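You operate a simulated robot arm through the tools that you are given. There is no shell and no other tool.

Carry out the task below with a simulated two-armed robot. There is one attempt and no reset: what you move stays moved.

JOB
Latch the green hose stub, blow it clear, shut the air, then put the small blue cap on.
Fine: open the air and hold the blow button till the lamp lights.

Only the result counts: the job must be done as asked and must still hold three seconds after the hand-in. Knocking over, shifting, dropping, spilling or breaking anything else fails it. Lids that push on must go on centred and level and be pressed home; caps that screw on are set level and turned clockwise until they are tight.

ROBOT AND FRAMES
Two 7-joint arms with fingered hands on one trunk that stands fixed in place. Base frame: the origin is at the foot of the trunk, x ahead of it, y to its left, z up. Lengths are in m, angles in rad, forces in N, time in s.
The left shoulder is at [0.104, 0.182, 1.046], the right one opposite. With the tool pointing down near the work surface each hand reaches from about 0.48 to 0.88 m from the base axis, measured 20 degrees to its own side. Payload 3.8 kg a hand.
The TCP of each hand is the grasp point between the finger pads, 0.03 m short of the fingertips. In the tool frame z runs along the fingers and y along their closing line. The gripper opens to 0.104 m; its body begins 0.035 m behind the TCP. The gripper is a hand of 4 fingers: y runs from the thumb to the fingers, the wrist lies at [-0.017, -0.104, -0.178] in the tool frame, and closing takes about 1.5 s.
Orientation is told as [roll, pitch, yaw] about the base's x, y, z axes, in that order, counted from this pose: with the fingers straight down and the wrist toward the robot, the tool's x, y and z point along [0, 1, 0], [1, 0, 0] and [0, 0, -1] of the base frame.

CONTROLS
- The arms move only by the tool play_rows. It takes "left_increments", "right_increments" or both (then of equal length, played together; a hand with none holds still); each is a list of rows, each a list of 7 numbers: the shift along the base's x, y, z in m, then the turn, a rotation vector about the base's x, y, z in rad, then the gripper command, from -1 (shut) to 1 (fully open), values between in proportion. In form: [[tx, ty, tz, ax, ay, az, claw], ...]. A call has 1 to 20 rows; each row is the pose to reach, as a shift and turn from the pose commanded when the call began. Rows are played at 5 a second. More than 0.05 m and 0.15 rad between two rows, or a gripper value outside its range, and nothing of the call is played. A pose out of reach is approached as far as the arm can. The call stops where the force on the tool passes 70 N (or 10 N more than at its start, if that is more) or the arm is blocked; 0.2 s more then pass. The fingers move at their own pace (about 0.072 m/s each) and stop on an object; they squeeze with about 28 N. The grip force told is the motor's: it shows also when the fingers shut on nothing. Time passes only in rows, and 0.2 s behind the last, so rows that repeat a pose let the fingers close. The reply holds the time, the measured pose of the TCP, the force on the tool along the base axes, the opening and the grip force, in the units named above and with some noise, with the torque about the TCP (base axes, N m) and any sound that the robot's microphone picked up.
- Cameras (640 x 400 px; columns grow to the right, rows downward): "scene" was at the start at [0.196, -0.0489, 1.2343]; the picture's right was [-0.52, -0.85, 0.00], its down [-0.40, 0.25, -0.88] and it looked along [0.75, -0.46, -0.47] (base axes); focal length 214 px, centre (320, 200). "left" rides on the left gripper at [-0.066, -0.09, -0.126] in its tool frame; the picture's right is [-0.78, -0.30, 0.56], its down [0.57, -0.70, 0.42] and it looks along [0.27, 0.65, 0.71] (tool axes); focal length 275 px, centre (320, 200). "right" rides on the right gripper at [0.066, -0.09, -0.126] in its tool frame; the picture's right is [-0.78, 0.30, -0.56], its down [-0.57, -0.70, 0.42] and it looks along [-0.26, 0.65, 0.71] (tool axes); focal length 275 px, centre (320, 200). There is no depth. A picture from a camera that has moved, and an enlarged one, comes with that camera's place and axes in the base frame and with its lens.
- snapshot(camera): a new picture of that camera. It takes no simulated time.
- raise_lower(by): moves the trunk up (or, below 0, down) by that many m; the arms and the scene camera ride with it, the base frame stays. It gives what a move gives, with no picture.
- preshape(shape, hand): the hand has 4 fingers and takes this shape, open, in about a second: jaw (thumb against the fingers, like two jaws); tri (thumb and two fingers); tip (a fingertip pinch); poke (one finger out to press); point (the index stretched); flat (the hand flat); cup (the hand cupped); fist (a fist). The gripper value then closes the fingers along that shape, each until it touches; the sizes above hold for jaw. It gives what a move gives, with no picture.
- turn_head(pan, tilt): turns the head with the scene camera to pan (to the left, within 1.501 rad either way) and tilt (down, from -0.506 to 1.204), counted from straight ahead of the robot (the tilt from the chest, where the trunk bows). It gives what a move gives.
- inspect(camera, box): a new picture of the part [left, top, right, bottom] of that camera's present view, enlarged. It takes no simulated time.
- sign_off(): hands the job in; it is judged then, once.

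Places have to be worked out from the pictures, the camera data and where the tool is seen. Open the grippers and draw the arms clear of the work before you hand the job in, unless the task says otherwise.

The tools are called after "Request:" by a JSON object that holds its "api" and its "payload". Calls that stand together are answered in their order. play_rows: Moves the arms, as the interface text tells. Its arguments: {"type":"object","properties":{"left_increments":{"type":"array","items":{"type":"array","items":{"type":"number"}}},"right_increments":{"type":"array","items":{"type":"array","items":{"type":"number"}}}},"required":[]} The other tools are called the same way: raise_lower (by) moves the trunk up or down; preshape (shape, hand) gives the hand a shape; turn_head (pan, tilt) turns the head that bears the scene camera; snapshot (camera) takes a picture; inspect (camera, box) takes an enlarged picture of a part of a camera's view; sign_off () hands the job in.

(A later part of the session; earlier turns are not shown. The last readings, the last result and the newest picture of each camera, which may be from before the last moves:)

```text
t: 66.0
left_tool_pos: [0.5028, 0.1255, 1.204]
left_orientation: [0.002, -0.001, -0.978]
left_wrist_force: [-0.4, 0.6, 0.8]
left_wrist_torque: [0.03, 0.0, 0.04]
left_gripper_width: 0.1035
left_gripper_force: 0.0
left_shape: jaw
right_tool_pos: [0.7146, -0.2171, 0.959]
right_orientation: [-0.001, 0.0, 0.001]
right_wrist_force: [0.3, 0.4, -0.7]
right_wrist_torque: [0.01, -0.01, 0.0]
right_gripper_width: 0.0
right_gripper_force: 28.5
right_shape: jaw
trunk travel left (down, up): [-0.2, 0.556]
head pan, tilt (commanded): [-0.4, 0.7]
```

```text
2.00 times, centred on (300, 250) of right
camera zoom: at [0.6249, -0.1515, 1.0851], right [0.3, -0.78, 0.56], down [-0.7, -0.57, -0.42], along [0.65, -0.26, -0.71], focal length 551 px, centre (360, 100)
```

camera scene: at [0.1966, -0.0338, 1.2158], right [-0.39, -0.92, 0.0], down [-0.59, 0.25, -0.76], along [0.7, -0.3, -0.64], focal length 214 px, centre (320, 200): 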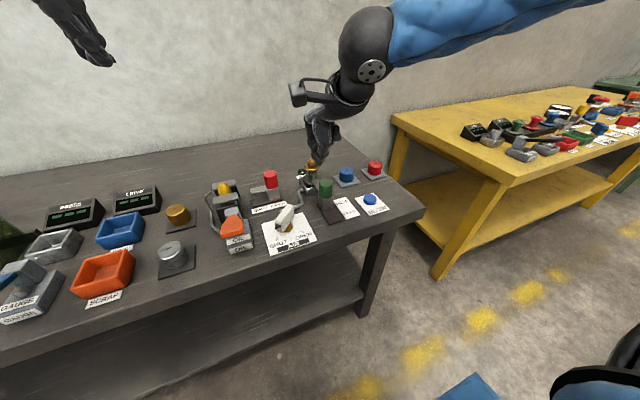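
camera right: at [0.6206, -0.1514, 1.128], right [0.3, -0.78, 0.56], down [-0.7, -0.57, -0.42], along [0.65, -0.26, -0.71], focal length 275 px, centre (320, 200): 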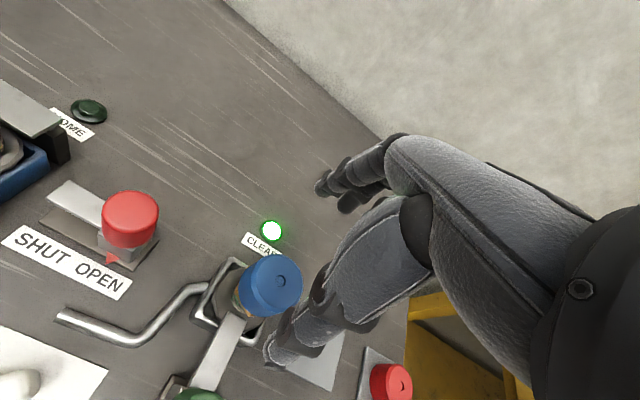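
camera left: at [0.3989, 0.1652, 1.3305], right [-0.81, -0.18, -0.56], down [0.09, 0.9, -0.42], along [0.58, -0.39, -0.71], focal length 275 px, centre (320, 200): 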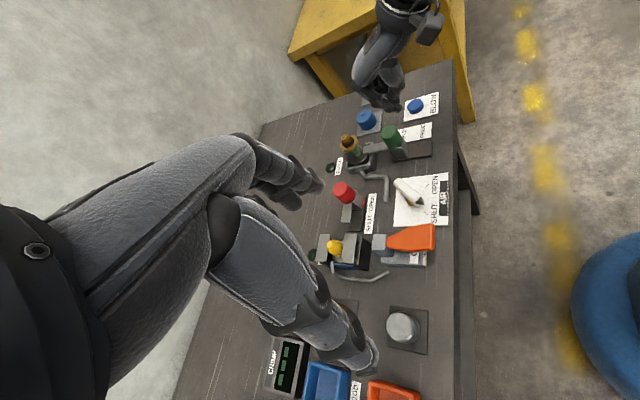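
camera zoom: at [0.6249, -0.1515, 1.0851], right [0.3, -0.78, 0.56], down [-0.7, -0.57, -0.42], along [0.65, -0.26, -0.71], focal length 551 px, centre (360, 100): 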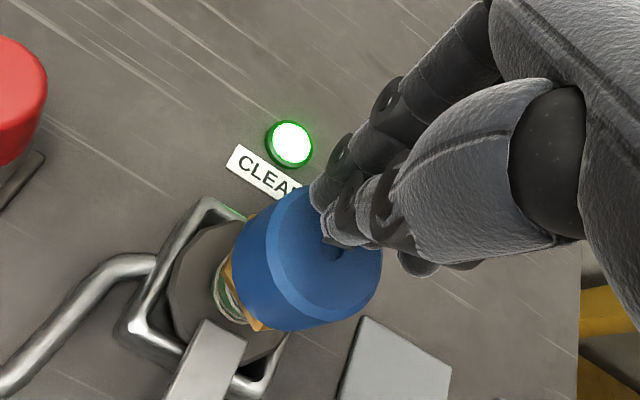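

The fingertips are ~8 mm left of the cap's centre and the third finger hangs beside it. I rise and switch to the narrow "tip" pinch, as used on the button, to press precisely in the centre.

Request:
{"api": "play_rows", "payload": {"right_increments": [[0.0, 0.0, 0.03, 0, 0, 0, -1], [0.0, -0.005, 0.06, 0, 0, 0, -1]]}}

Request:
{"api": "preshape", "payload": {"hand": "right", "shape": "tip"}}

Request:
{"api": "play_rows", "payload": {"right_increments": [[0, 0, 0, 0, 0, 0, -1], [0, 0, 0, 0, 0, 0, -1], [0, 0, 0, 0, 0, 0, -1], [0, 0, 0, 0, 0, 0, -1], [0, 0, 0, 0, 0, 0, -1], [0, 0, 0, 0, 0, 0, -1], [0, 0, 0, 0, 0, 0, -1], [0, 0, -0.03, 0, 0, 0, -1], [0, 0, -0.055, 0, 0, 0, -1]]}}

Request:
{"api": "inspect", "payload": {"camera": "scene", "box": [300, 130, 345, 178]}}

Request:
{"api": "inspect", "payload": {"camera": "left", "box": [330, 105, 390, 165]}}

Request:
{"api": "inspect", "payload": {"camera": "right", "box": [200, 150, 400, 350]}}

```text
t: 66.6
left_tool_pos: [0.5025, 0.1255, 1.2042]
left_orientation: [0.0, 0.0, -0.979]
left_wrist_force: [-0.4, -0.3, 0.0]
left_wrist_torque: [0.04, 0.02, 0.0]
left_gripper_width: 0.1037
left_gripper_force: 0.0
left_shape: jaw
right_tool_pos: [0.7123, -0.2217, 1.0198]
right_orientation: [0.0, 0.0, 0.0]
right_wrist_force: [-1.3, 0.7, 0.9]
right_wrist_torque: [-0.01, -0.01, -0.02]
right_gripper_width: 0.0001
right_gripper_force: 28.4
right_shape: jaw
trunk travel left (down, up): [-0.2, 0.556]
head pan, tilt (commanded): [-0.4, 0.7]
```

```text
t: 67.5
left_tool_pos: [0.5034, 0.125, 1.2048]
left_orientation: [-0.002, 0.002, -0.979]
left_wrist_force: [0.6, 0.1, 0.7]
left_wrist_torque: [0.0, 0.0, -0.04]
left_gripper_width: 0.1037
left_gripper_force: 0.0
left_shape: jaw
right_tool_pos: [0.7135, -0.2227, 1.02]
right_orientation: [0.0, 0.001, -0.001]
right_wrist_force: [-0.1, 0.3, -0.2]
right_wrist_torque: [0.0, 0.01, -0.02]
right_gripper_width: 0.1036
right_gripper_force: 0.0
right_shape: tip
trunk travel left (down, up): [-0.2, 0.556]
head pan, tilt (commanded): [-0.4, 0.7]
```

```text
t: 69.5
left_tool_pos: [0.5028, 0.126, 1.2054]
left_orientation: [0.001, 0.0, -0.978]
left_wrist_force: [0.2, 0.2, 0.7]
left_wrist_torque: [-0.02, -0.02, 0.0]
left_gripper_width: 0.1036
left_gripper_force: 0.2
left_shape: jaw
right_tool_pos: [0.7143, -0.2217, 0.9626]
right_orientation: [0.0, -0.001, 0.002]
right_wrist_force: [-0.6, 0.4, -1.0]
right_wrist_torque: [0.0, 0.0, -0.02]
right_gripper_width: 0.0
right_gripper_force: 28.2
right_shape: tip
trunk travel left (down, up): [-0.2, 0.556]
head pan, tilt (commanded): [-0.4, 0.7]
```

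```text
8.33 times, centred on (322, 154) of scene
camera zoom: at [0.1968, -0.0343, 1.2157], right [-0.39, -0.92, 0.0], down [-0.59, 0.25, -0.76], along [0.7, -0.3, -0.64], focal length 1787 px, centre (299, 583)
```

zoom: 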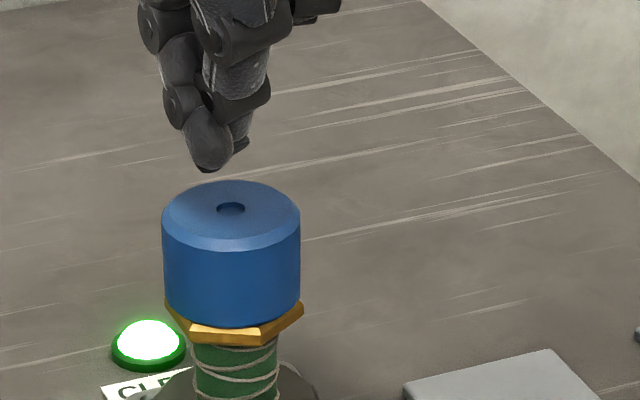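

```text
6.67 times, centred on (360, 135) of left
camera zoom: at [0.3992, 0.1642, 1.3305], right [-0.81, -0.19, -0.56], down [0.08, 0.9, -0.42], along [0.58, -0.39, -0.71], focal length 1835 px, centre (53, 633)
```

zoom: 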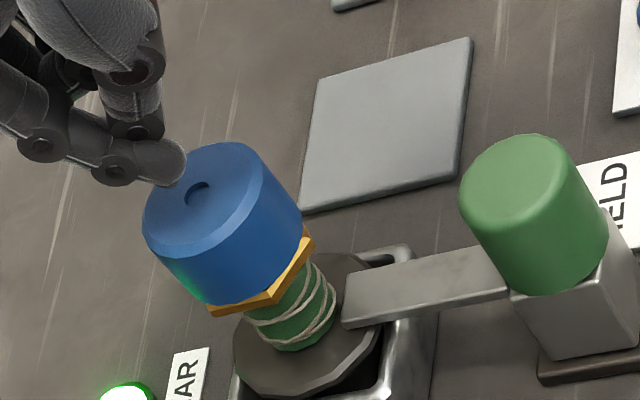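

```text
2.00 times, centred on (300, 250) of right
camera zoom: at [0.6247, -0.1562, 1.0896], right [0.3, -0.78, 0.56], down [-0.7, -0.57, -0.42], along [0.65, -0.26, -0.71], focal length 551 px, centre (360, 100)
```

zoom: 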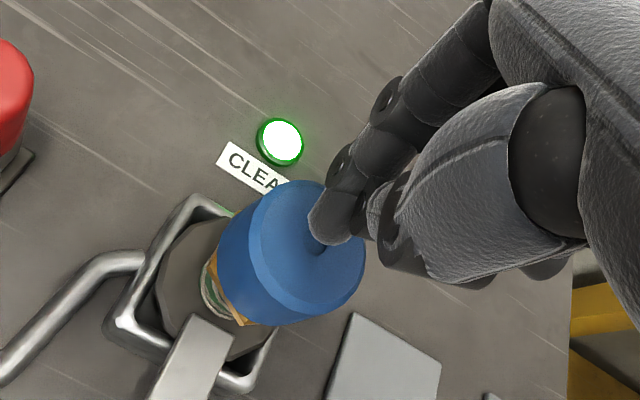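

The index tip is a little left/near of the cap centre. I shift by (+0.003,−0.006), lower to just above contact and check.

Request:
{"api": "play_rows", "payload": {"right_increments": [[0.003, -0.006, -0.004, 0, 0, 0, -1], [0.003, -0.006, -0.009, 0, 0, 0, -1], [0.003, -0.006, -0.009, 0, 0, 0, -1]]}}

Request:
{"api": "inspect", "payload": {"camera": "scene", "box": [300, 130, 345, 178]}}

Request:
{"api": "inspect", "payload": {"camera": "left", "box": [330, 105, 390, 165]}}

Request:
{"api": "inspect", "payload": {"camera": "right", "box": [200, 150, 400, 350]}}

```text
t: 70.3
left_tool_pos: [0.5032, 0.126, 1.2051]
left_orientation: [0.001, 0.0, -0.979]
left_wrist_force: [0.5, -0.3, 0.2]
left_wrist_torque: [0.0, -0.01, -0.02]
left_gripper_width: 0.1037
left_gripper_force: 0.1
left_shape: jaw
right_tool_pos: [0.7158, -0.2284, 0.9547]
right_orientation: [0.001, -0.001, 0.0]
right_wrist_force: [0.0, 0.0, -0.1]
right_wrist_torque: [0.01, 0.01, 0.01]
right_gripper_width: 0.0
right_gripper_force: 28.0
right_shape: tip
trunk travel left (down, up): [-0.2, 0.556]
head pan, tilt (commanded): [-0.4, 0.7]
```

```text
8.33 times, centred on (322, 154) of scene
camera zoom: at [0.1966, -0.0342, 1.2158], right [-0.39, -0.92, 0.0], down [-0.59, 0.25, -0.76], along [0.7, -0.3, -0.64], focal length 1787 px, centre (299, 583)
```

zoom: 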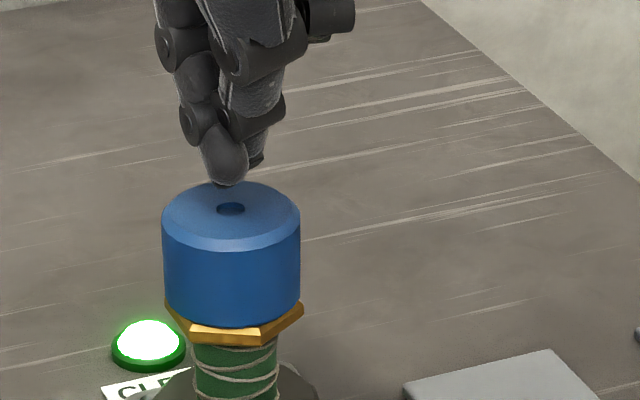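

```text
6.67 times, centred on (360, 135) of left
camera zoom: at [0.3989, 0.1642, 1.3306], right [-0.81, -0.19, -0.56], down [0.08, 0.9, -0.42], along [0.58, -0.39, -0.71], focal length 1835 px, centre (53, 633)
```

zoom: 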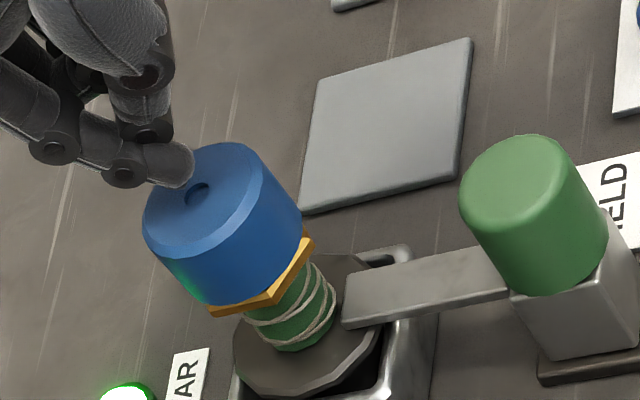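

```text
2.00 times, centred on (300, 250) of right
camera zoom: at [0.6274, -0.1626, 1.0811], right [0.3, -0.78, 0.56], down [-0.7, -0.57, -0.42], along [0.65, -0.26, -0.71], focal length 551 px, centre (360, 100)
```

zoom: 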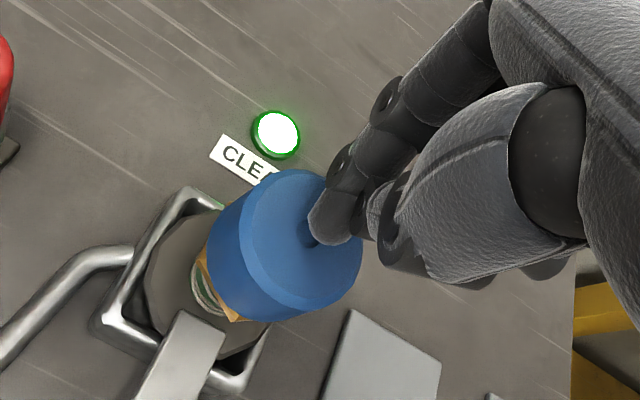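

The index tip will land on the dimple. I press straight down in steps to seat the cap firmly.

Request:
{"api": "play_rows", "payload": {"right_increments": [[0, 0, -0.004, 0, 0, 0, -1], [0, 0, -0.008, 0, 0, 0, -1], [0, 0, -0.011, 0, 0, 0, -1], [0, 0, -0.014, 0, 0, 0, -1], [0, 0, -0.017, 0, 0, 0, -1], [0, 0, -0.019, 0, 0, 0, -1]]}}

Request:
{"api": "inspect", "payload": {"camera": "scene", "box": [300, 130, 345, 178]}}

Request:
{"api": "inspect", "payload": {"camera": "left", "box": [330, 105, 390, 165]}}

```text
t: 71.7
left_tool_pos: [0.5003, 0.1265, 1.2073]
left_orientation: [0.002, -0.002, -0.978]
left_wrist_force: [0.4, 0.4, -0.6]
left_wrist_torque: [-0.01, 0.01, -0.01]
left_gripper_width: 0.1038
left_gripper_force: 0.1
left_shape: jaw
right_tool_pos: [0.7149, -0.2275, 0.9457]
right_orientation: [0.002, -0.017, 0.0]
right_wrist_force: [-1.7, -3.0, 33.5]
right_wrist_torque: [-0.09, -0.15, -0.05]
right_gripper_width: 0.0
right_gripper_force: 27.8
right_shape: tip
trunk travel left (down, up): [-0.2, 0.556]
head pan, tilt (commanded): [-0.4, 0.7]
```

```text
8.33 times, centred on (322, 154) of scene
camera zoom: at [0.1925, -0.0334, 1.2169], right [-0.39, -0.92, 0.0], down [-0.59, 0.25, -0.77], along [0.71, -0.3, -0.64], focal length 1787 px, centre (299, 583)
```

zoom: 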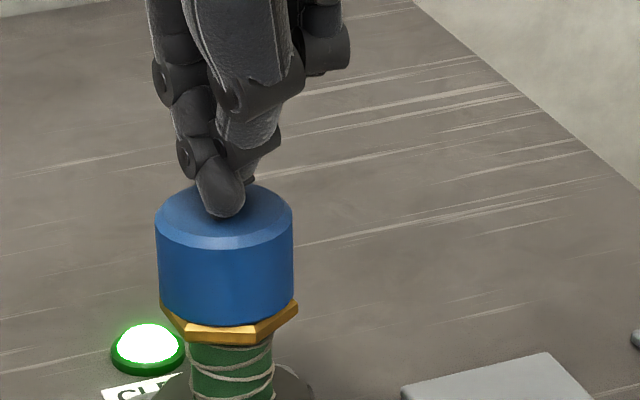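

```text
6.67 times, centred on (360, 135) of left
camera zoom: at [0.3945, 0.1651, 1.3324], right [-0.81, -0.19, -0.56], down [0.09, 0.9, -0.42], along [0.58, -0.39, -0.71], focal length 1835 px, centre (53, 633)
```

zoom: 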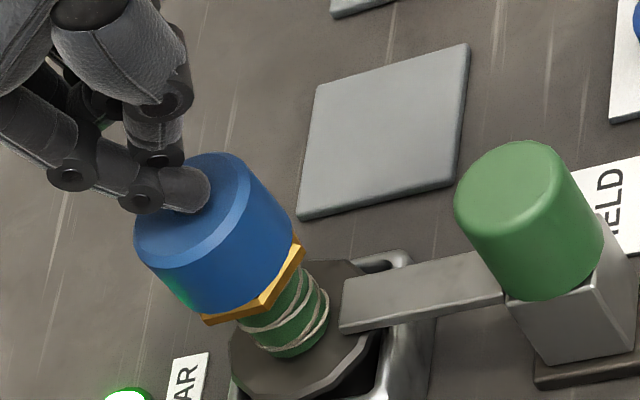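

Centred contact at 33 N, with the cap steady. I press further toward 60 N to be certain it is home.

Request:
{"api": "play_rows", "payload": {"right_increments": [[0, 0, -0.003, 0, 0, 0, -1], [0, 0, -0.006, 0, 0, 0, -1], [0, 0, -0.009, 0, 0, 0, -1], [0, 0, -0.011, 0, 0, 0, -1], [0, 0, -0.011, 0, 0, 0, -1]]}}

Request:
{"api": "inspect", "payload": {"camera": "scene", "box": [300, 130, 345, 178]}}

Request:
{"api": "inspect", "payload": {"camera": "left", "box": [330, 105, 390, 165]}}

```text
t: 72.9
left_tool_pos: [0.4971, 0.1281, 1.2089]
left_orientation: [0.003, -0.002, -0.98]
left_wrist_force: [-0.5, -0.7, 0.1]
left_wrist_torque: [0.0, -0.02, -0.03]
left_gripper_width: 0.1039
left_gripper_force: 0.1
left_shape: jaw
right_tool_pos: [0.7144, -0.2249, 0.9441]
right_orientation: [0.008, -0.028, 0.001]
right_wrist_force: [-4.6, -5.3, 57.0]
right_wrist_torque: [-0.04, -0.16, -0.05]
right_gripper_width: 0.0
right_gripper_force: 28.3
right_shape: tip
trunk travel left (down, up): [-0.2, 0.556]
head pan, tilt (commanded): [-0.4, 0.7]
```

```text
8.33 times, centred on (322, 154) of scene
camera zoom: at [0.19, -0.0329, 1.2173], right [-0.39, -0.92, 0.0], down [-0.59, 0.25, -0.77], along [0.71, -0.3, -0.64], focal length 1787 px, centre (299, 583)
```

zoom: 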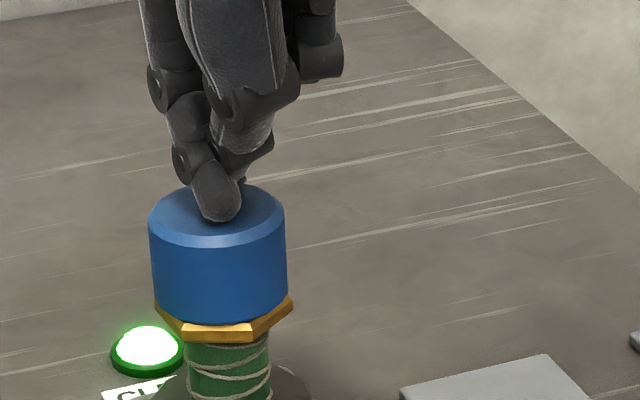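

```text
6.67 times, centred on (360, 135) of left
camera zoom: at [0.3916, 0.1656, 1.3331], right [-0.81, -0.19, -0.56], down [0.09, 0.9, -0.43], along [0.59, -0.39, -0.71], focal length 1835 px, centre (53, 633)
```

zoom: 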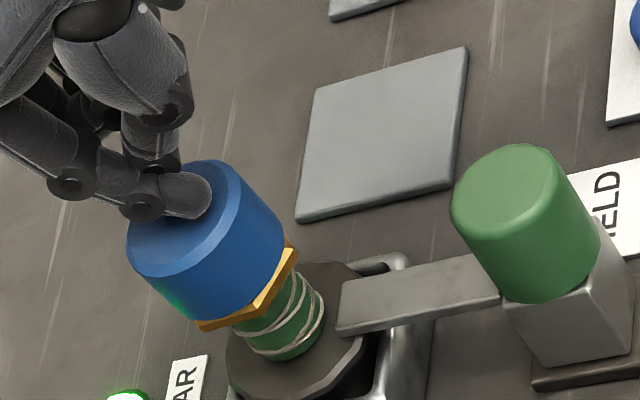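

57 N pressed with no further travel, so the cap is hard on its seat. I lift the hand straight off and inspect the seam and level again.

Request:
{"api": "play_rows", "payload": {"right_increments": [[0, 0, 0.012, 0, 0, 0, -1], [0, 0, 0.03, 0, 0, 0, -1], [0, 0, 0.06, 0, 0, 0, -1], [0, 0, 0.1, 0, 0, 0, -1], [-0.02, -0.03, 0.12, 0, 0, 0, -1], [-0.04, -0.07, 0.12, 0, 0, 0, -1]]}}

Request:
{"api": "inspect", "payload": {"camera": "scene", "box": [308, 154, 332, 178]}}

Request:
{"api": "inspect", "payload": {"camera": "left", "box": [338, 125, 368, 155]}}

Request:
{"api": "snapshot", "payload": {"camera": "right"}}

```text
t: 74.3
left_tool_pos: [0.504, 0.1259, 1.2055]
left_orientation: [0.001, -0.001, -0.98]
left_wrist_force: [-0.3, -0.7, -0.8]
left_wrist_torque: [0.0, -0.01, 0.02]
left_gripper_width: 0.104
left_gripper_force: 0.0
left_shape: jaw
right_tool_pos: [0.6765, -0.299, 1.0463]
right_orientation: [-0.001, 0.004, 0.0]
right_wrist_force: [0.4, -0.4, -1.2]
right_wrist_torque: [-0.01, -0.02, 0.01]
right_gripper_width: 0.0
right_gripper_force: 28.0
right_shape: tip
trunk travel left (down, up): [-0.2, 0.556]
head pan, tilt (commanded): [-0.4, 0.7]
```

```text
16.00 times, centred on (320, 166) of scene
camera zoom: at [0.1965, -0.0348, 1.2158], right [-0.39, -0.92, 0.0], down [-0.59, 0.25, -0.76], along [0.7, -0.3, -0.64], focal length 3432 px, centre (320, 744)
```

zoom: 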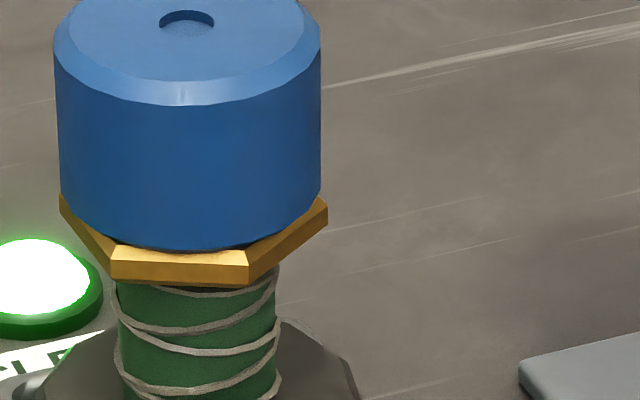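

```text
13.33 times, centred on (353, 140) of left
camera zoom: at [0.3987, 0.1637, 1.3307], right [-0.81, -0.19, -0.56], down [0.08, 0.9, -0.42], along [0.58, -0.39, -0.71], focal length 3670 px, centre (-120, 1000)
```

zoom: 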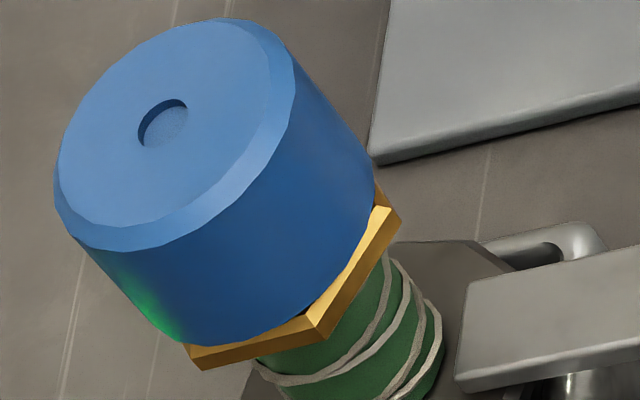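

```text
taken
camera right: at [0.5869, -0.2326, 1.1719], right [0.3, -0.78, 0.56], down [-0.7, -0.57, -0.42], along [0.65, -0.26, -0.71], focal length 275 px, centre (320, 200)
```

right: 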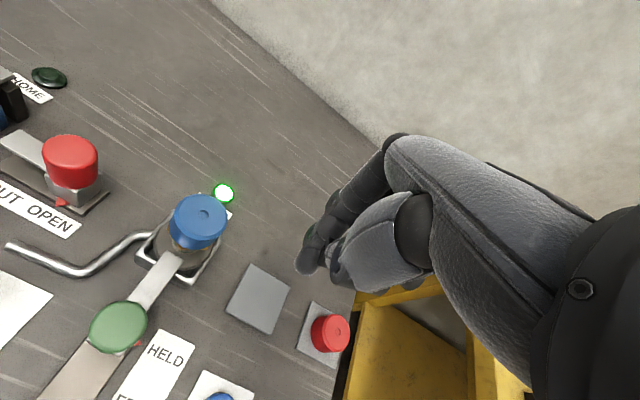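

Measuring the seam, the cap's underside still stands about 3–4 mm above the hex, and it stopped dead there without any press-fit feel – so this cap screws on. I prepare an open jaw at positive yaw above the cap to turn it clockwise.

Request:
{"api": "preshape", "payload": {"hand": "right", "shape": "jaw"}}

Request:
{"api": "play_rows", "payload": {"right_increments": [[0.004, 0.01, 0.0, 0, 0, 0.129, 1], [0.008, 0.02, 0.0, 0, 0, 0.257, 1], [0.012, 0.03, 0.0, 0, 0, 0.386, 1], [0.016, 0.04, 0.0, 0, 0, 0.514, 1], [0.02, 0.052, 0.0, 0, 0, 0.643, 1], [0.024, 0.064, 0.0, 0, 0, 0.771, 1], [0.0275, 0.074, 0.0, 0, 0, 0.9, 1], [0.0275, 0.074, -0.025, 0, 0, 0.9, 1], [0.0275, 0.074, -0.05, 0, 0, 0.9, 1]]}}

Request:
{"api": "inspect", "payload": {"camera": "scene", "box": [290, 110, 360, 180]}}

Request:
{"api": "inspect", "payload": {"camera": "left", "box": [320, 90, 400, 170]}}

Request:
{"api": "snapshot", "payload": {"camera": "right"}}

```text
t: 75.2
left_tool_pos: [0.5028, 0.127, 1.2038]
left_orientation: [-0.001, 0.0, -0.98]
left_wrist_force: [0.5, -0.2, 0.3]
left_wrist_torque: [0.01, 0.0, 0.06]
left_gripper_width: 0.1038
left_gripper_force: 0.0
left_shape: jaw
right_tool_pos: [0.6767, -0.2968, 1.0461]
right_orientation: [0.0, 0.001, -0.001]
right_wrist_force: [-0.6, 0.0, 0.0]
right_wrist_torque: [0.03, -0.01, 0.01]
right_gripper_width: 0.1036
right_gripper_force: 0.0
right_shape: jaw
trunk travel left (down, up): [-0.2, 0.556]
head pan, tilt (commanded): [-0.4, 0.7]
```

```text
t: 77.2
left_tool_pos: [0.5034, 0.1244, 1.2041]
left_orientation: [0.0, -0.001, -0.98]
left_wrist_force: [-0.6, -0.3, 0.1]
left_wrist_torque: [0.0, -0.03, 0.05]
left_gripper_width: 0.104
left_gripper_force: 0.0
left_shape: jaw
right_tool_pos: [0.7046, -0.226, 0.9949]
right_orientation: [0.002, -0.001, 0.901]
right_wrist_force: [-0.5, -0.5, 0.1]
right_wrist_torque: [0.01, -0.01, 0.02]
right_gripper_width: 0.1037
right_gripper_force: 0.1
right_shape: jaw
right hand out of reach, approached as far as the arm can: row 7
trunk travel left (down, up): [-0.2, 0.556]
head pan, tilt (commanded): [-0.4, 0.7]
```

```text
5.71 times, centred on (325, 145) of scene
camera zoom: at [0.197, -0.0349, 1.2156], right [-0.39, -0.92, 0.0], down [-0.59, 0.25, -0.76], along [0.7, -0.3, -0.64], focal length 1226 px, centre (291, 514)
```

zoom: 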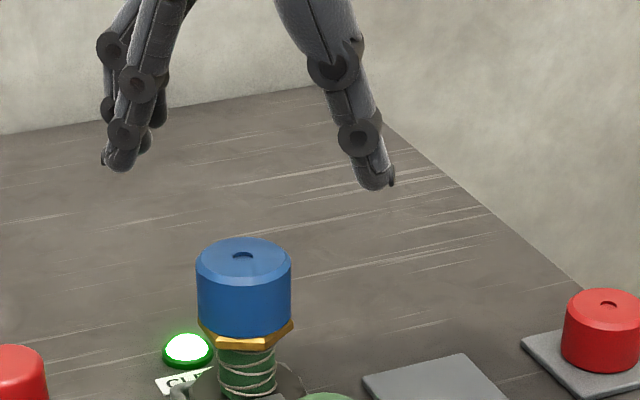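

```text
5.00 times, centred on (360, 130) of left
camera zoom: at [0.3995, 0.1634, 1.3305], right [-0.81, -0.19, -0.56], down [0.08, 0.9, -0.42], along [0.58, -0.39, -0.71], focal length 1376 px, centre (120, 550)
```

zoom: 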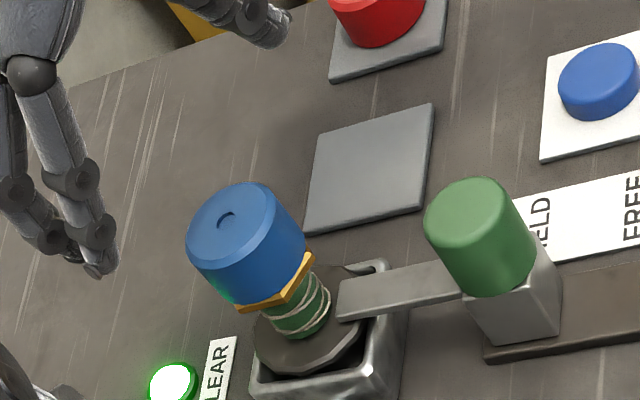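

```text
taken
camera right: at [0.5972, -0.2546, 1.1205], right [0.79, -0.25, 0.56], down [0.01, -0.91, -0.42], along [0.61, 0.34, -0.71], focal length 275 px, centre (320, 200)
```

right: 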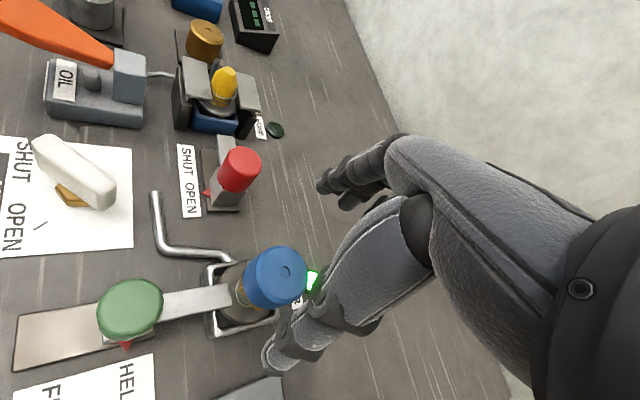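

The hand reached yaw 0.9 above the cap. With a small correction (+0.001,+0.003) I descend around the cap to grip height.

Request:
{"api": "play_rows", "payload": {"right_increments": [[0.001, 0.003, -0.015, 0, 0, 0, 1], [0.001, 0.003, -0.035, 0, 0, 0, 1], [0.001, 0.003, -0.055, 0, 0, 0, 1], [0.001, 0.003, -0.068, 0, 0, 0, 1]]}}

Request:
{"api": "inspect", "payload": {"camera": "scene", "box": [290, 120, 360, 190]}}

Request:
{"api": "inspect", "payload": {"camera": "left", "box": [320, 90, 400, 170]}}

Request:
{"api": "snapshot", "payload": {"camera": "right"}}

```text
t: 78.2
left_tool_pos: [0.5043, 0.1258, 1.2039]
left_orientation: [-0.001, -0.001, -0.978]
left_wrist_force: [-0.3, 0.0, 0.1]
left_wrist_torque: [-0.01, -0.03, 0.0]
left_gripper_width: 0.1037
left_gripper_force: 0.0
left_shape: jaw
right_tool_pos: [0.7054, -0.2204, 0.9267]
right_orientation: [0.003, 0.0, 0.9]
right_wrist_force: [-0.4, 0.1, 0.1]
right_wrist_torque: [0.01, 0.01, 0.0]
right_gripper_width: 0.1038
right_gripper_force: 0.0
right_shape: jaw
trunk travel left (down, up): [-0.2, 0.556]
head pan, tilt (commanded): [-0.4, 0.7]
```

```text
5.71 times, centred on (325, 155) of scene
camera zoom: at [0.1966, -0.0342, 1.2158], right [-0.39, -0.92, 0.0], down [-0.59, 0.25, -0.76], along [0.7, -0.3, -0.64], focal length 1226 px, centre (291, 457)
```

zoom: 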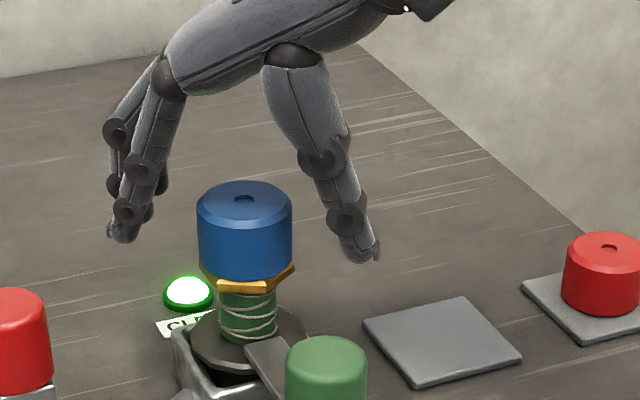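

```text
5.00 times, centred on (360, 130) of left
camera zoom: at [0.399, 0.1642, 1.3305], right [-0.81, -0.19, -0.56], down [0.08, 0.9, -0.42], along [0.58, -0.39, -0.71], focal length 1376 px, centre (120, 550)
```

zoom: 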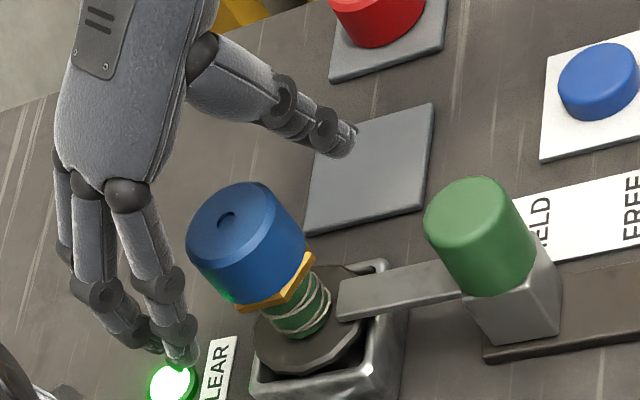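

```text
taken
camera right: at [0.5984, -0.2505, 1.0524], right [0.79, -0.25, 0.56], down [0.01, -0.91, -0.43], along [0.61, 0.34, -0.71], focal length 275 px, centre (320, 200)
```

right: 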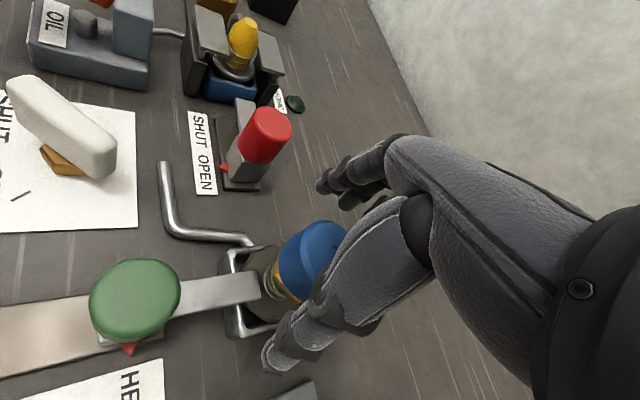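

The jaw straddles the cap evenly. I close on it.

Request:
{"api": "play_rows", "payload": {"right_increments": [[0, 0, 0, 0, 0, 0, -1], [0, 0, 0, 0, 0, 0, -1], [0, 0, 0, 0, 0, 0, -1], [0, 0, 0, 0, 0, 0, -1], [0, 0, 0, 0, 0, 0, -1], [0, 0, 0, 0, 0, 0, -1], [0, 0, 0, 0, 0, 0, -1]]}}

Request:
{"api": "inspect", "payload": {"camera": "scene", "box": [300, 140, 345, 180]}}

Request:
{"api": "inspect", "payload": {"camera": "left", "box": [325, 105, 385, 155]}}

```text
t: 79.8
left_tool_pos: [0.504, 0.127, 1.2029]
left_orientation: [0.002, -0.001, -0.978]
left_wrist_force: [0.7, 0.4, 0.3]
left_wrist_torque: [-0.01, 0.0, 0.0]
left_gripper_width: 0.1035
left_gripper_force: 0.0
left_shape: jaw
right_tool_pos: [0.7049, -0.2226, 0.9269]
right_orientation: [-0.001, 0.0, 0.902]
right_wrist_force: [-0.3, 0.3, 0.0]
right_wrist_torque: [0.02, -0.02, 0.0]
right_gripper_width: 0.0369
right_gripper_force: 27.5
right_shape: jaw
trunk travel left (down, up): [-0.2, 0.556]
head pan, tilt (commanded): [-0.4, 0.7]
```

```text
10.00 times, centred on (322, 160) of scene
camera zoom: at [0.1966, -0.0342, 1.2158], right [-0.39, -0.92, 0.0], down [-0.59, 0.25, -0.76], along [0.7, -0.3, -0.64], focal length 2145 px, centre (295, 600)
```

zoom: 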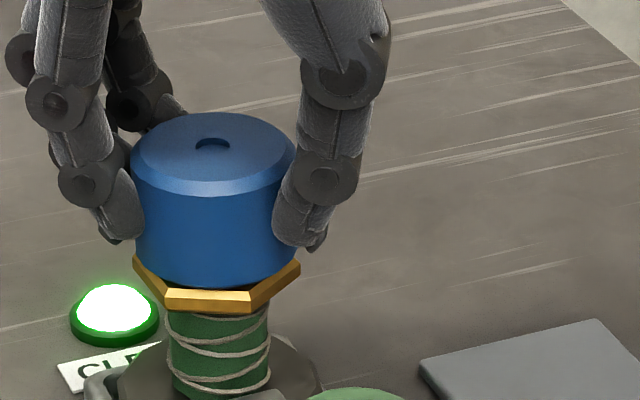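

```text
8.00 times, centred on (355, 130) of left
camera zoom: at [0.399, 0.1642, 1.3306], right [-0.81, -0.19, -0.56], down [0.08, 0.9, -0.42], along [0.58, -0.39, -0.71], focal length 2202 px, centre (40, 760)
```

zoom: 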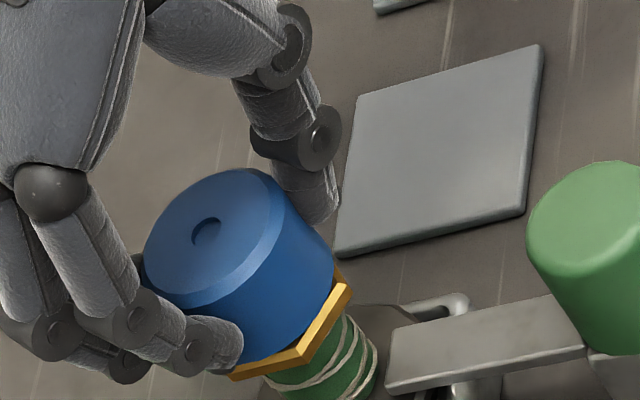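

The grip is even with no side force. I turn the cap clockwise by 0.4 rad about its own axis and watch torque and height.

Request:
{"api": "play_rows", "payload": {"right_increments": [[0.0002, 0.0009, 0, 0, 0, -0.1, -1], [0.0005, 0.0019, 0, 0, 0, -0.2, -1], [0.0009, 0.0028, 0, 0, 0, -0.3, -1], [0.0013, 0.0037, 0, 0, 0, -0.4, -1]]}}

Request:
{"api": "inspect", "payload": {"camera": "scene", "box": [300, 140, 345, 180]}}

Request:
{"api": "inspect", "payload": {"camera": "left", "box": [325, 105, 385, 155]}}

```text
t: 80.8
left_tool_pos: [0.5033, 0.1264, 1.2053]
left_orientation: [0.0, 0.001, -0.978]
left_wrist_force: [0.6, -0.7, -0.3]
left_wrist_torque: [-0.02, -0.01, 0.04]
left_gripper_width: 0.1034
left_gripper_force: 0.0
left_shape: jaw
right_tool_pos: [0.7058, -0.2181, 0.9269]
right_orientation: [0.001, 0.0, 0.499]
right_wrist_force: [0.7, 0.7, -0.6]
right_wrist_torque: [0.02, -0.02, 0.0]
right_gripper_width: 0.0366
right_gripper_force: 27.7
right_shape: jaw
trunk travel left (down, up): [-0.2, 0.556]
head pan, tilt (commanded): [-0.4, 0.7]
```

```text
10.00 times, centred on (322, 160) of scene
camera zoom: at [0.1965, -0.0341, 1.2158], right [-0.39, -0.92, 0.0], down [-0.59, 0.25, -0.76], along [0.7, -0.3, -0.64], focal length 2145 px, centre (295, 600)
```

zoom: 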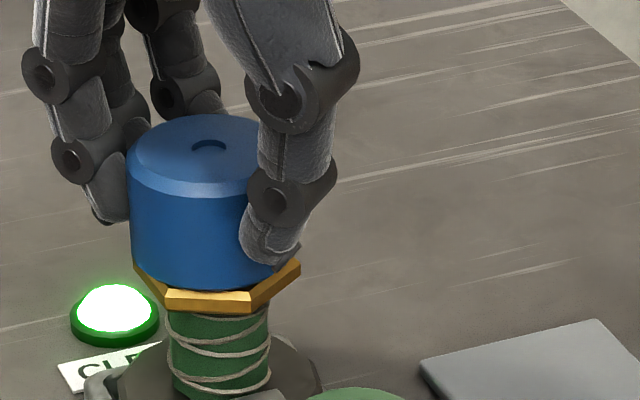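

```text
8.00 times, centred on (355, 130) of left
camera zoom: at [0.3988, 0.1644, 1.3306], right [-0.81, -0.19, -0.56], down [0.08, 0.9, -0.42], along [0.58, -0.39, -0.71], focal length 2202 px, centre (40, 760)
```

zoom: 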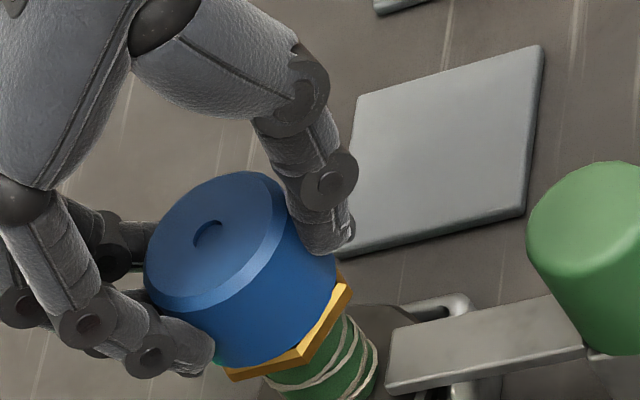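

The cap turns freely with no torque yet. I continue the clockwise stroke to yaw −0.3.

Request:
{"api": "play_rows", "payload": {"right_increments": [[0.0006, 0.0005, 0, 0, 0, -0.1, -1], [0.0012, 0.0009, 0, 0, 0, -0.2, -1], [0.0019, 0.0014, 0, 0, 0, -0.3, -1], [0.0027, 0.002, 0, 0, 0, -0.4, -1], [0.0035, 0.0025, 0, 0, 0, -0.5, -1], [0.0044, 0.003, 0, 0, 0, -0.6, -1], [0.0053, 0.0033, 0, 0, 0, -0.7, -1], [0.0062, 0.0036, 0, 0, 0, -0.8, -1]]}}

Request:
{"api": "inspect", "payload": {"camera": "scene", "box": [300, 140, 345, 180]}}

Request:
{"api": "inspect", "payload": {"camera": "left", "box": [325, 105, 385, 155]}}

```text
t: 82.6
left_tool_pos: [0.5031, 0.1257, 1.2049]
left_orientation: [0.0, -0.001, -0.979]
left_wrist_force: [0.0, -0.5, 0.0]
left_wrist_torque: [-0.02, 0.0, 0.04]
left_gripper_width: 0.104
left_gripper_force: 0.0
left_shape: jaw
right_tool_pos: [0.7117, -0.2147, 0.9276]
right_orientation: [0.0, 0.0, -0.253]
right_wrist_force: [-0.1, 0.3, -0.9]
right_wrist_torque: [0.01, -0.01, 0.04]
right_gripper_width: 0.0367
right_gripper_force: 28.1
right_shape: jaw
trunk travel left (down, up): [-0.2, 0.556]
head pan, tilt (commanded): [-0.4, 0.7]
```

```text
10.00 times, centred on (322, 160) of scene
camera zoom: at [0.1964, -0.0342, 1.2158], right [-0.39, -0.92, 0.0], down [-0.59, 0.25, -0.76], along [0.7, -0.3, -0.64], focal length 2145 px, centre (295, 600)
```

zoom: 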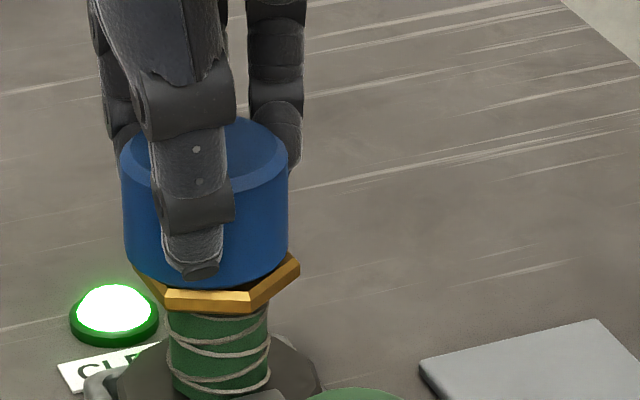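

```text
8.00 times, centred on (355, 130) of left
camera zoom: at [0.3988, 0.1642, 1.3306], right [-0.81, -0.19, -0.56], down [0.08, 0.9, -0.42], along [0.58, -0.39, -0.71], focal length 2202 px, centre (40, 760)
```

zoom: 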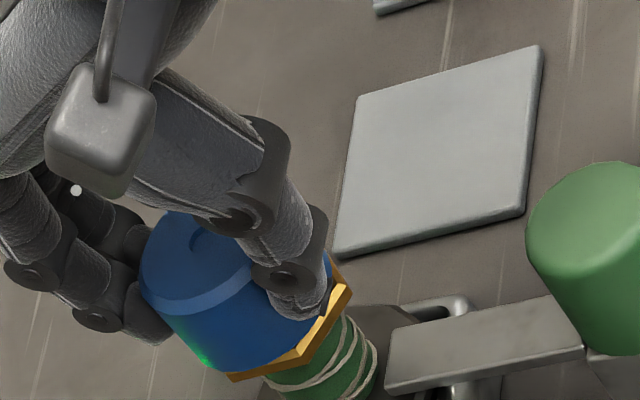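

The cap turned 1.15 rad with no torque and drifted ~3 mm off-axis, so I re-centre it by (−0.0018,−0.0023) and do a gentle pull test (4 mm up) to learn whether it is retained.

Request:
{"api": "play_rows", "payload": {"right_increments": [[-0.0009, -0.0012, 0, 0, 0, 0, -1], [-0.0018, -0.0023, 0, 0, 0, 0, -1], [-0.0018, -0.0023, 0.002, 0, 0, 0, -1], [-0.0018, -0.0023, 0.004, 0, 0, 0, -1]]}}

Request:
{"api": "inspect", "payload": {"camera": "scene", "box": [300, 140, 345, 180]}}

Request:
{"api": "inspect", "payload": {"camera": "left", "box": [325, 105, 385, 155]}}

```text
t: 83.6
left_tool_pos: [0.5032, 0.1258, 1.2048]
left_orientation: [-0.001, -0.001, -0.98]
left_wrist_force: [0.3, 0.7, -0.5]
left_wrist_torque: [0.01, -0.05, 0.0]
left_gripper_width: 0.1036
left_gripper_force: 0.1
left_shape: jaw
right_tool_pos: [0.7107, -0.2157, 0.9315]
right_orientation: [0.0, 0.0, -0.299]
right_wrist_force: [0.2, -0.5, 0.3]
right_wrist_torque: [0.0, 0.01, 0.01]
right_gripper_width: 0.0366
right_gripper_force: 27.7
right_shape: jaw
trunk travel left (down, up): [-0.2, 0.556]
head pan, tilt (commanded): [-0.4, 0.7]
```

```text
10.00 times, centred on (322, 160) of scene
camera zoom: at [0.1965, -0.0342, 1.2158], right [-0.39, -0.92, 0.0], down [-0.59, 0.25, -0.76], along [0.7, -0.3, -0.64], focal length 2145 px, centre (295, 600)
```

zoom: 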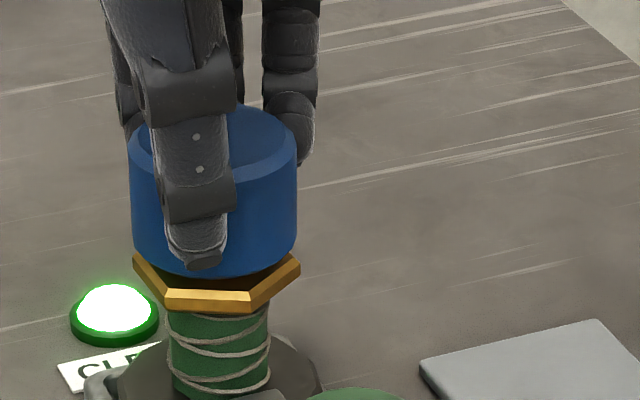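

```text
8.00 times, centred on (355, 130) of left
camera zoom: at [0.3989, 0.1643, 1.3306], right [-0.81, -0.19, -0.56], down [0.08, 0.9, -0.42], along [0.58, -0.39, -0.71], focal length 2202 px, centre (40, 760)
```

zoom: 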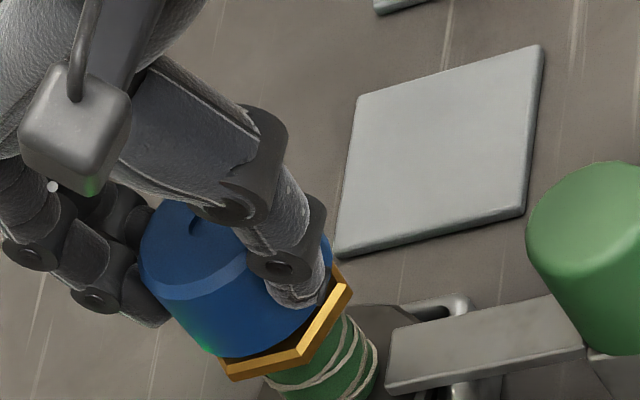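

The cap lifts freely, so it is neither snapped nor threaded yet. Still holding it slightly raised, I turn back counter-clockwise to yaw 0.9 about the nozzle axis so that I can press and screw it clockwise in one stroke.

Request:
{"api": "play_rows", "payload": {"right_increments": [[-0.001, -0.0003, 0.003, 0, 0, 0.14, -1], [-0.0019, -0.0007, 0.003, 0, 0, 0.28, -1], [-0.0028, -0.0012, 0.003, 0, 0, 0.42, -1], [-0.0036, -0.0019, 0.003, 0, 0, 0.56, -1], [-0.0043, -0.0026, 0.003, 0, 0, 0.7, -1], [-0.0049, -0.0034, 0.003, 0, 0, 0.84, -1], [-0.0053, -0.0044, 0.003, 0, 0, 0.98, -1], [-0.0056, -0.0053, 0.003, 0, 0, 1.12, -1], [-0.0057, -0.0059, 0.003, 0, 0, 1.2, -1]]}}

Request:
{"api": "inspect", "payload": {"camera": "scene", "box": [300, 140, 345, 180]}}

Request:
{"api": "inspect", "payload": {"camera": "left", "box": [325, 105, 385, 155]}}

```text
t: 85.6
left_tool_pos: [0.5035, 0.1262, 1.2046]
left_orientation: [0.001, 0.001, -0.978]
left_wrist_force: [0.3, -0.3, -0.2]
left_wrist_torque: [-0.01, 0.0, -0.03]
left_gripper_width: 0.1034
left_gripper_force: 0.1
left_shape: jaw
right_tool_pos: [0.705, -0.2224, 0.9343]
right_orientation: [0.003, 0.001, 0.902]
right_wrist_force: [0.2, -0.2, -0.2]
right_wrist_torque: [-0.01, -0.02, 0.03]
right_gripper_width: 0.0362
right_gripper_force: 27.5
right_shape: jaw
trunk travel left (down, up): [-0.2, 0.556]
head pan, tilt (commanded): [-0.4, 0.7]
```

```text
10.00 times, centred on (322, 160) of scene
camera zoom: at [0.1967, -0.0342, 1.2158], right [-0.39, -0.92, 0.0], down [-0.59, 0.25, -0.76], along [0.7, -0.3, -0.64], focal length 2145 px, centre (295, 600)
```

zoom: 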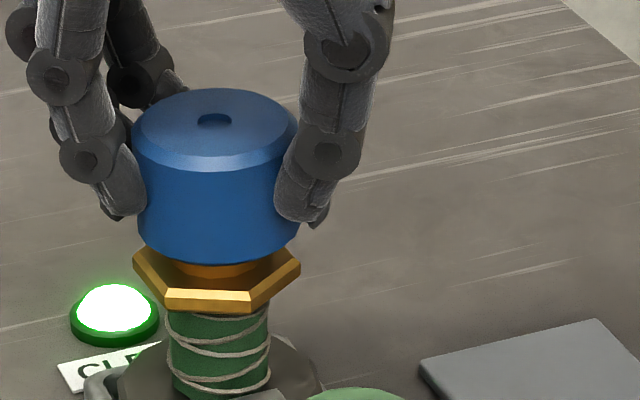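

```text
8.00 times, centred on (355, 130) of left
camera zoom: at [0.3991, 0.1643, 1.3305], right [-0.81, -0.19, -0.56], down [0.08, 0.9, -0.42], along [0.58, -0.39, -0.71], focal length 2202 px, centre (40, 760)
```

zoom: 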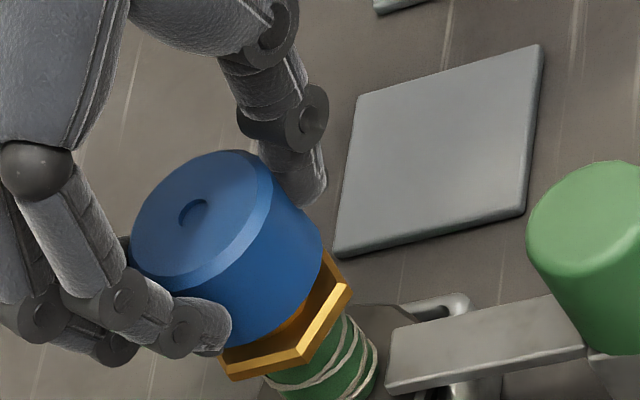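

The cap is centred over the nozzle within 1 mm. I lower it onto the nozzle and apply a light downward push.

Request:
{"api": "play_rows", "payload": {"right_increments": [[0, 0, -0.003, 0, 0, 0, -1], [0, 0, -0.006, 0, 0, 0, -1], [0, 0, -0.009, 0, 0, 0, -1], [0, 0, -0.012, 0, 0, 0, -1]]}}

```text
t: 86.6
left_tool_pos: [0.5021, 0.1257, 1.2057]
left_orientation: [0.0, 0.001, -0.979]
left_wrist_force: [0.4, -0.8, 0.6]
left_wrist_torque: [0.0, -0.02, -0.02]
left_gripper_width: 0.1037
left_gripper_force: 0.1
left_shape: jaw
right_tool_pos: [0.7064, -0.2228, 0.9264]
right_orientation: [-0.001, -0.005, 0.898]
right_wrist_force: [0.1, -1.6, 11.1]
right_wrist_torque: [0.02, -0.09, 0.01]
right_gripper_width: 0.0366
right_gripper_force: 28.2
right_shape: jaw
trunk travel left (down, up): [-0.2, 0.556]
head pan, tilt (commanded): [-0.4, 0.7]
```

With 11 N down at rest height (z 0.9264), I turn clockwise about the nozzle axis and watch torque and height.

Request:
{"api": "play_rows", "payload": {"right_increments": [[0.0003, 0.001, 0, 0, 0, -0.15, -1], [0.0007, 0.0021, 0, 0, 0, -0.3, -1], [0.0013, 0.003, 0, 0, 0, -0.45, -1], [0.002, 0.0038, 0, 0, 0, -0.6, -1]]}}

Request:
{"api": "inspect", "payload": {"camera": "scene", "box": [300, 140, 345, 180]}}

Request:
{"api": "inspect", "payload": {"camera": "left", "box": [325, 105, 385, 155]}}

```text
t: 87.6
left_tool_pos: [0.5024, 0.1269, 1.2046]
left_orientation: [0.0, -0.001, -0.978]
left_wrist_force: [0.8, 0.0, 0.6]
left_wrist_torque: [0.01, 0.0, -0.02]
left_gripper_width: 0.1036
left_gripper_force: 0.1
left_shape: jaw
right_tool_pos: [0.7056, -0.2174, 0.9254]
right_orientation: [-0.001, -0.005, 0.301]
right_wrist_force: [1.4, 3.2, 14.9]
right_wrist_torque: [0.08, -0.14, 0.19]
right_gripper_width: 0.0365
right_gripper_force: 28.1
right_shape: jaw
trunk travel left (down, up): [-0.2, 0.556]
head pan, tilt (commanded): [-0.4, 0.7]
```

```text
10.00 times, centred on (322, 160) of scene
camera zoom: at [0.1952, -0.0335, 1.2161], right [-0.39, -0.92, 0.0], down [-0.59, 0.25, -0.77], along [0.71, -0.3, -0.64], focal length 2145 px, centre (295, 600)
```

zoom: 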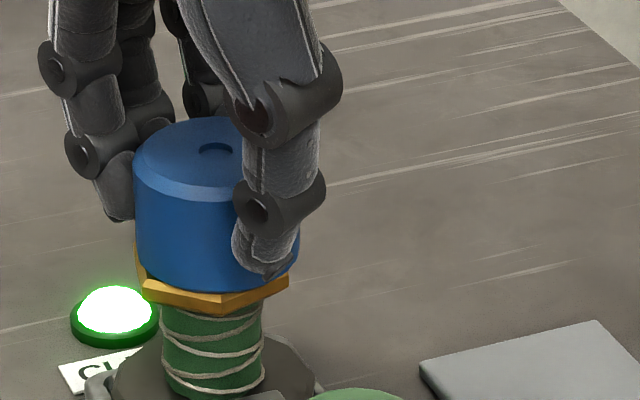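

```text
8.00 times, centred on (355, 130) of left
camera zoom: at [0.3974, 0.165, 1.3311], right [-0.81, -0.19, -0.56], down [0.08, 0.9, -0.42], along [0.58, -0.39, -0.71], focal length 2202 px, centre (40, 760)
```

zoom: 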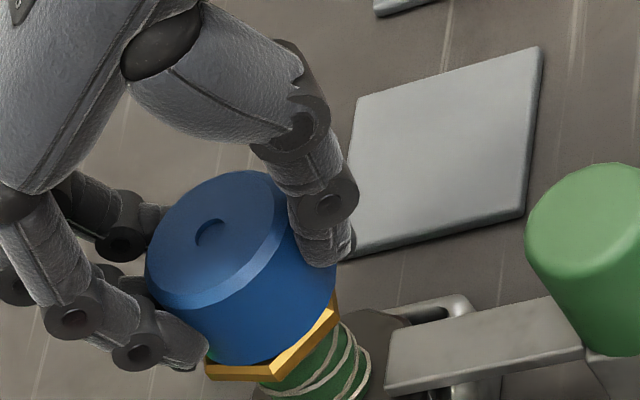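

The hex collar itself has turned with the cap this time (torque 0.19 N·m). I look closely at the stub, its flange and the latch before going on.

Request:
{"api": "inspect", "payload": {"camera": "scene", "box": [295, 150, 350, 205]}}

Request:
{"api": "inspect", "payload": {"camera": "left", "box": [330, 115, 400, 175]}}

Request:
{"api": "inspect", "payload": {"camera": "right", "box": [120, 160, 360, 360]}}

```text
7.27 times, centred on (322, 178) of scene
camera zoom: at [0.1952, -0.0335, 1.2161], right [-0.39, -0.92, 0.0], down [-0.59, 0.25, -0.77], along [0.71, -0.3, -0.64], focal length 1560 px, centre (302, 364)
```

zoom: 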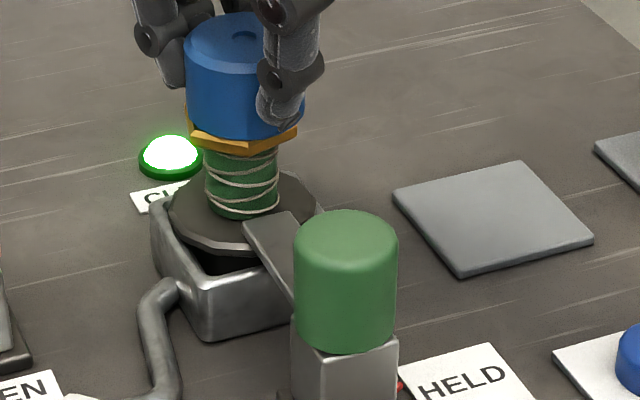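

```text
6.67 times, centred on (365, 145) of left
camera zoom: at [0.3974, 0.165, 1.3311], right [-0.81, -0.19, -0.56], down [0.08, 0.9, -0.42], along [0.58, -0.39, -0.71], focal length 1835 px, centre (20, 567)
```

zoom: 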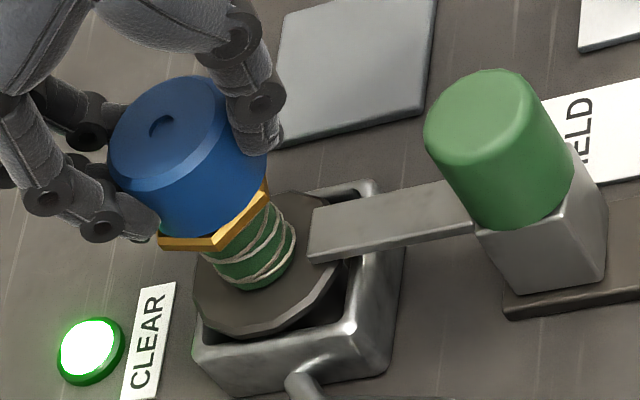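

```text
2.00 times, centred on (240, 260) of right
camera zoom: at [0.6016, -0.1808, 1.0507], right [0.51, -0.65, 0.56], down [-0.5, -0.75, -0.43], along [0.7, -0.06, -0.71], focal length 551 px, centre (480, 80)
```

zoom: 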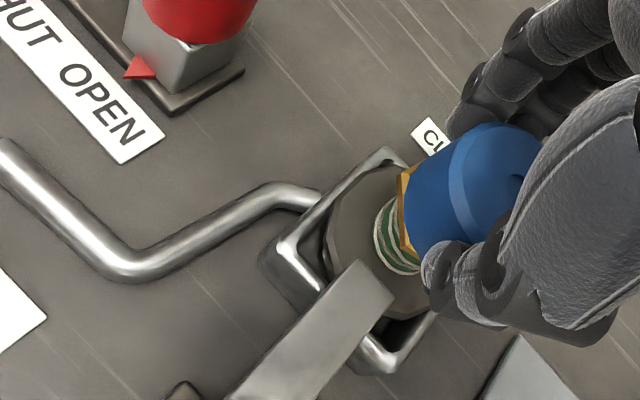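

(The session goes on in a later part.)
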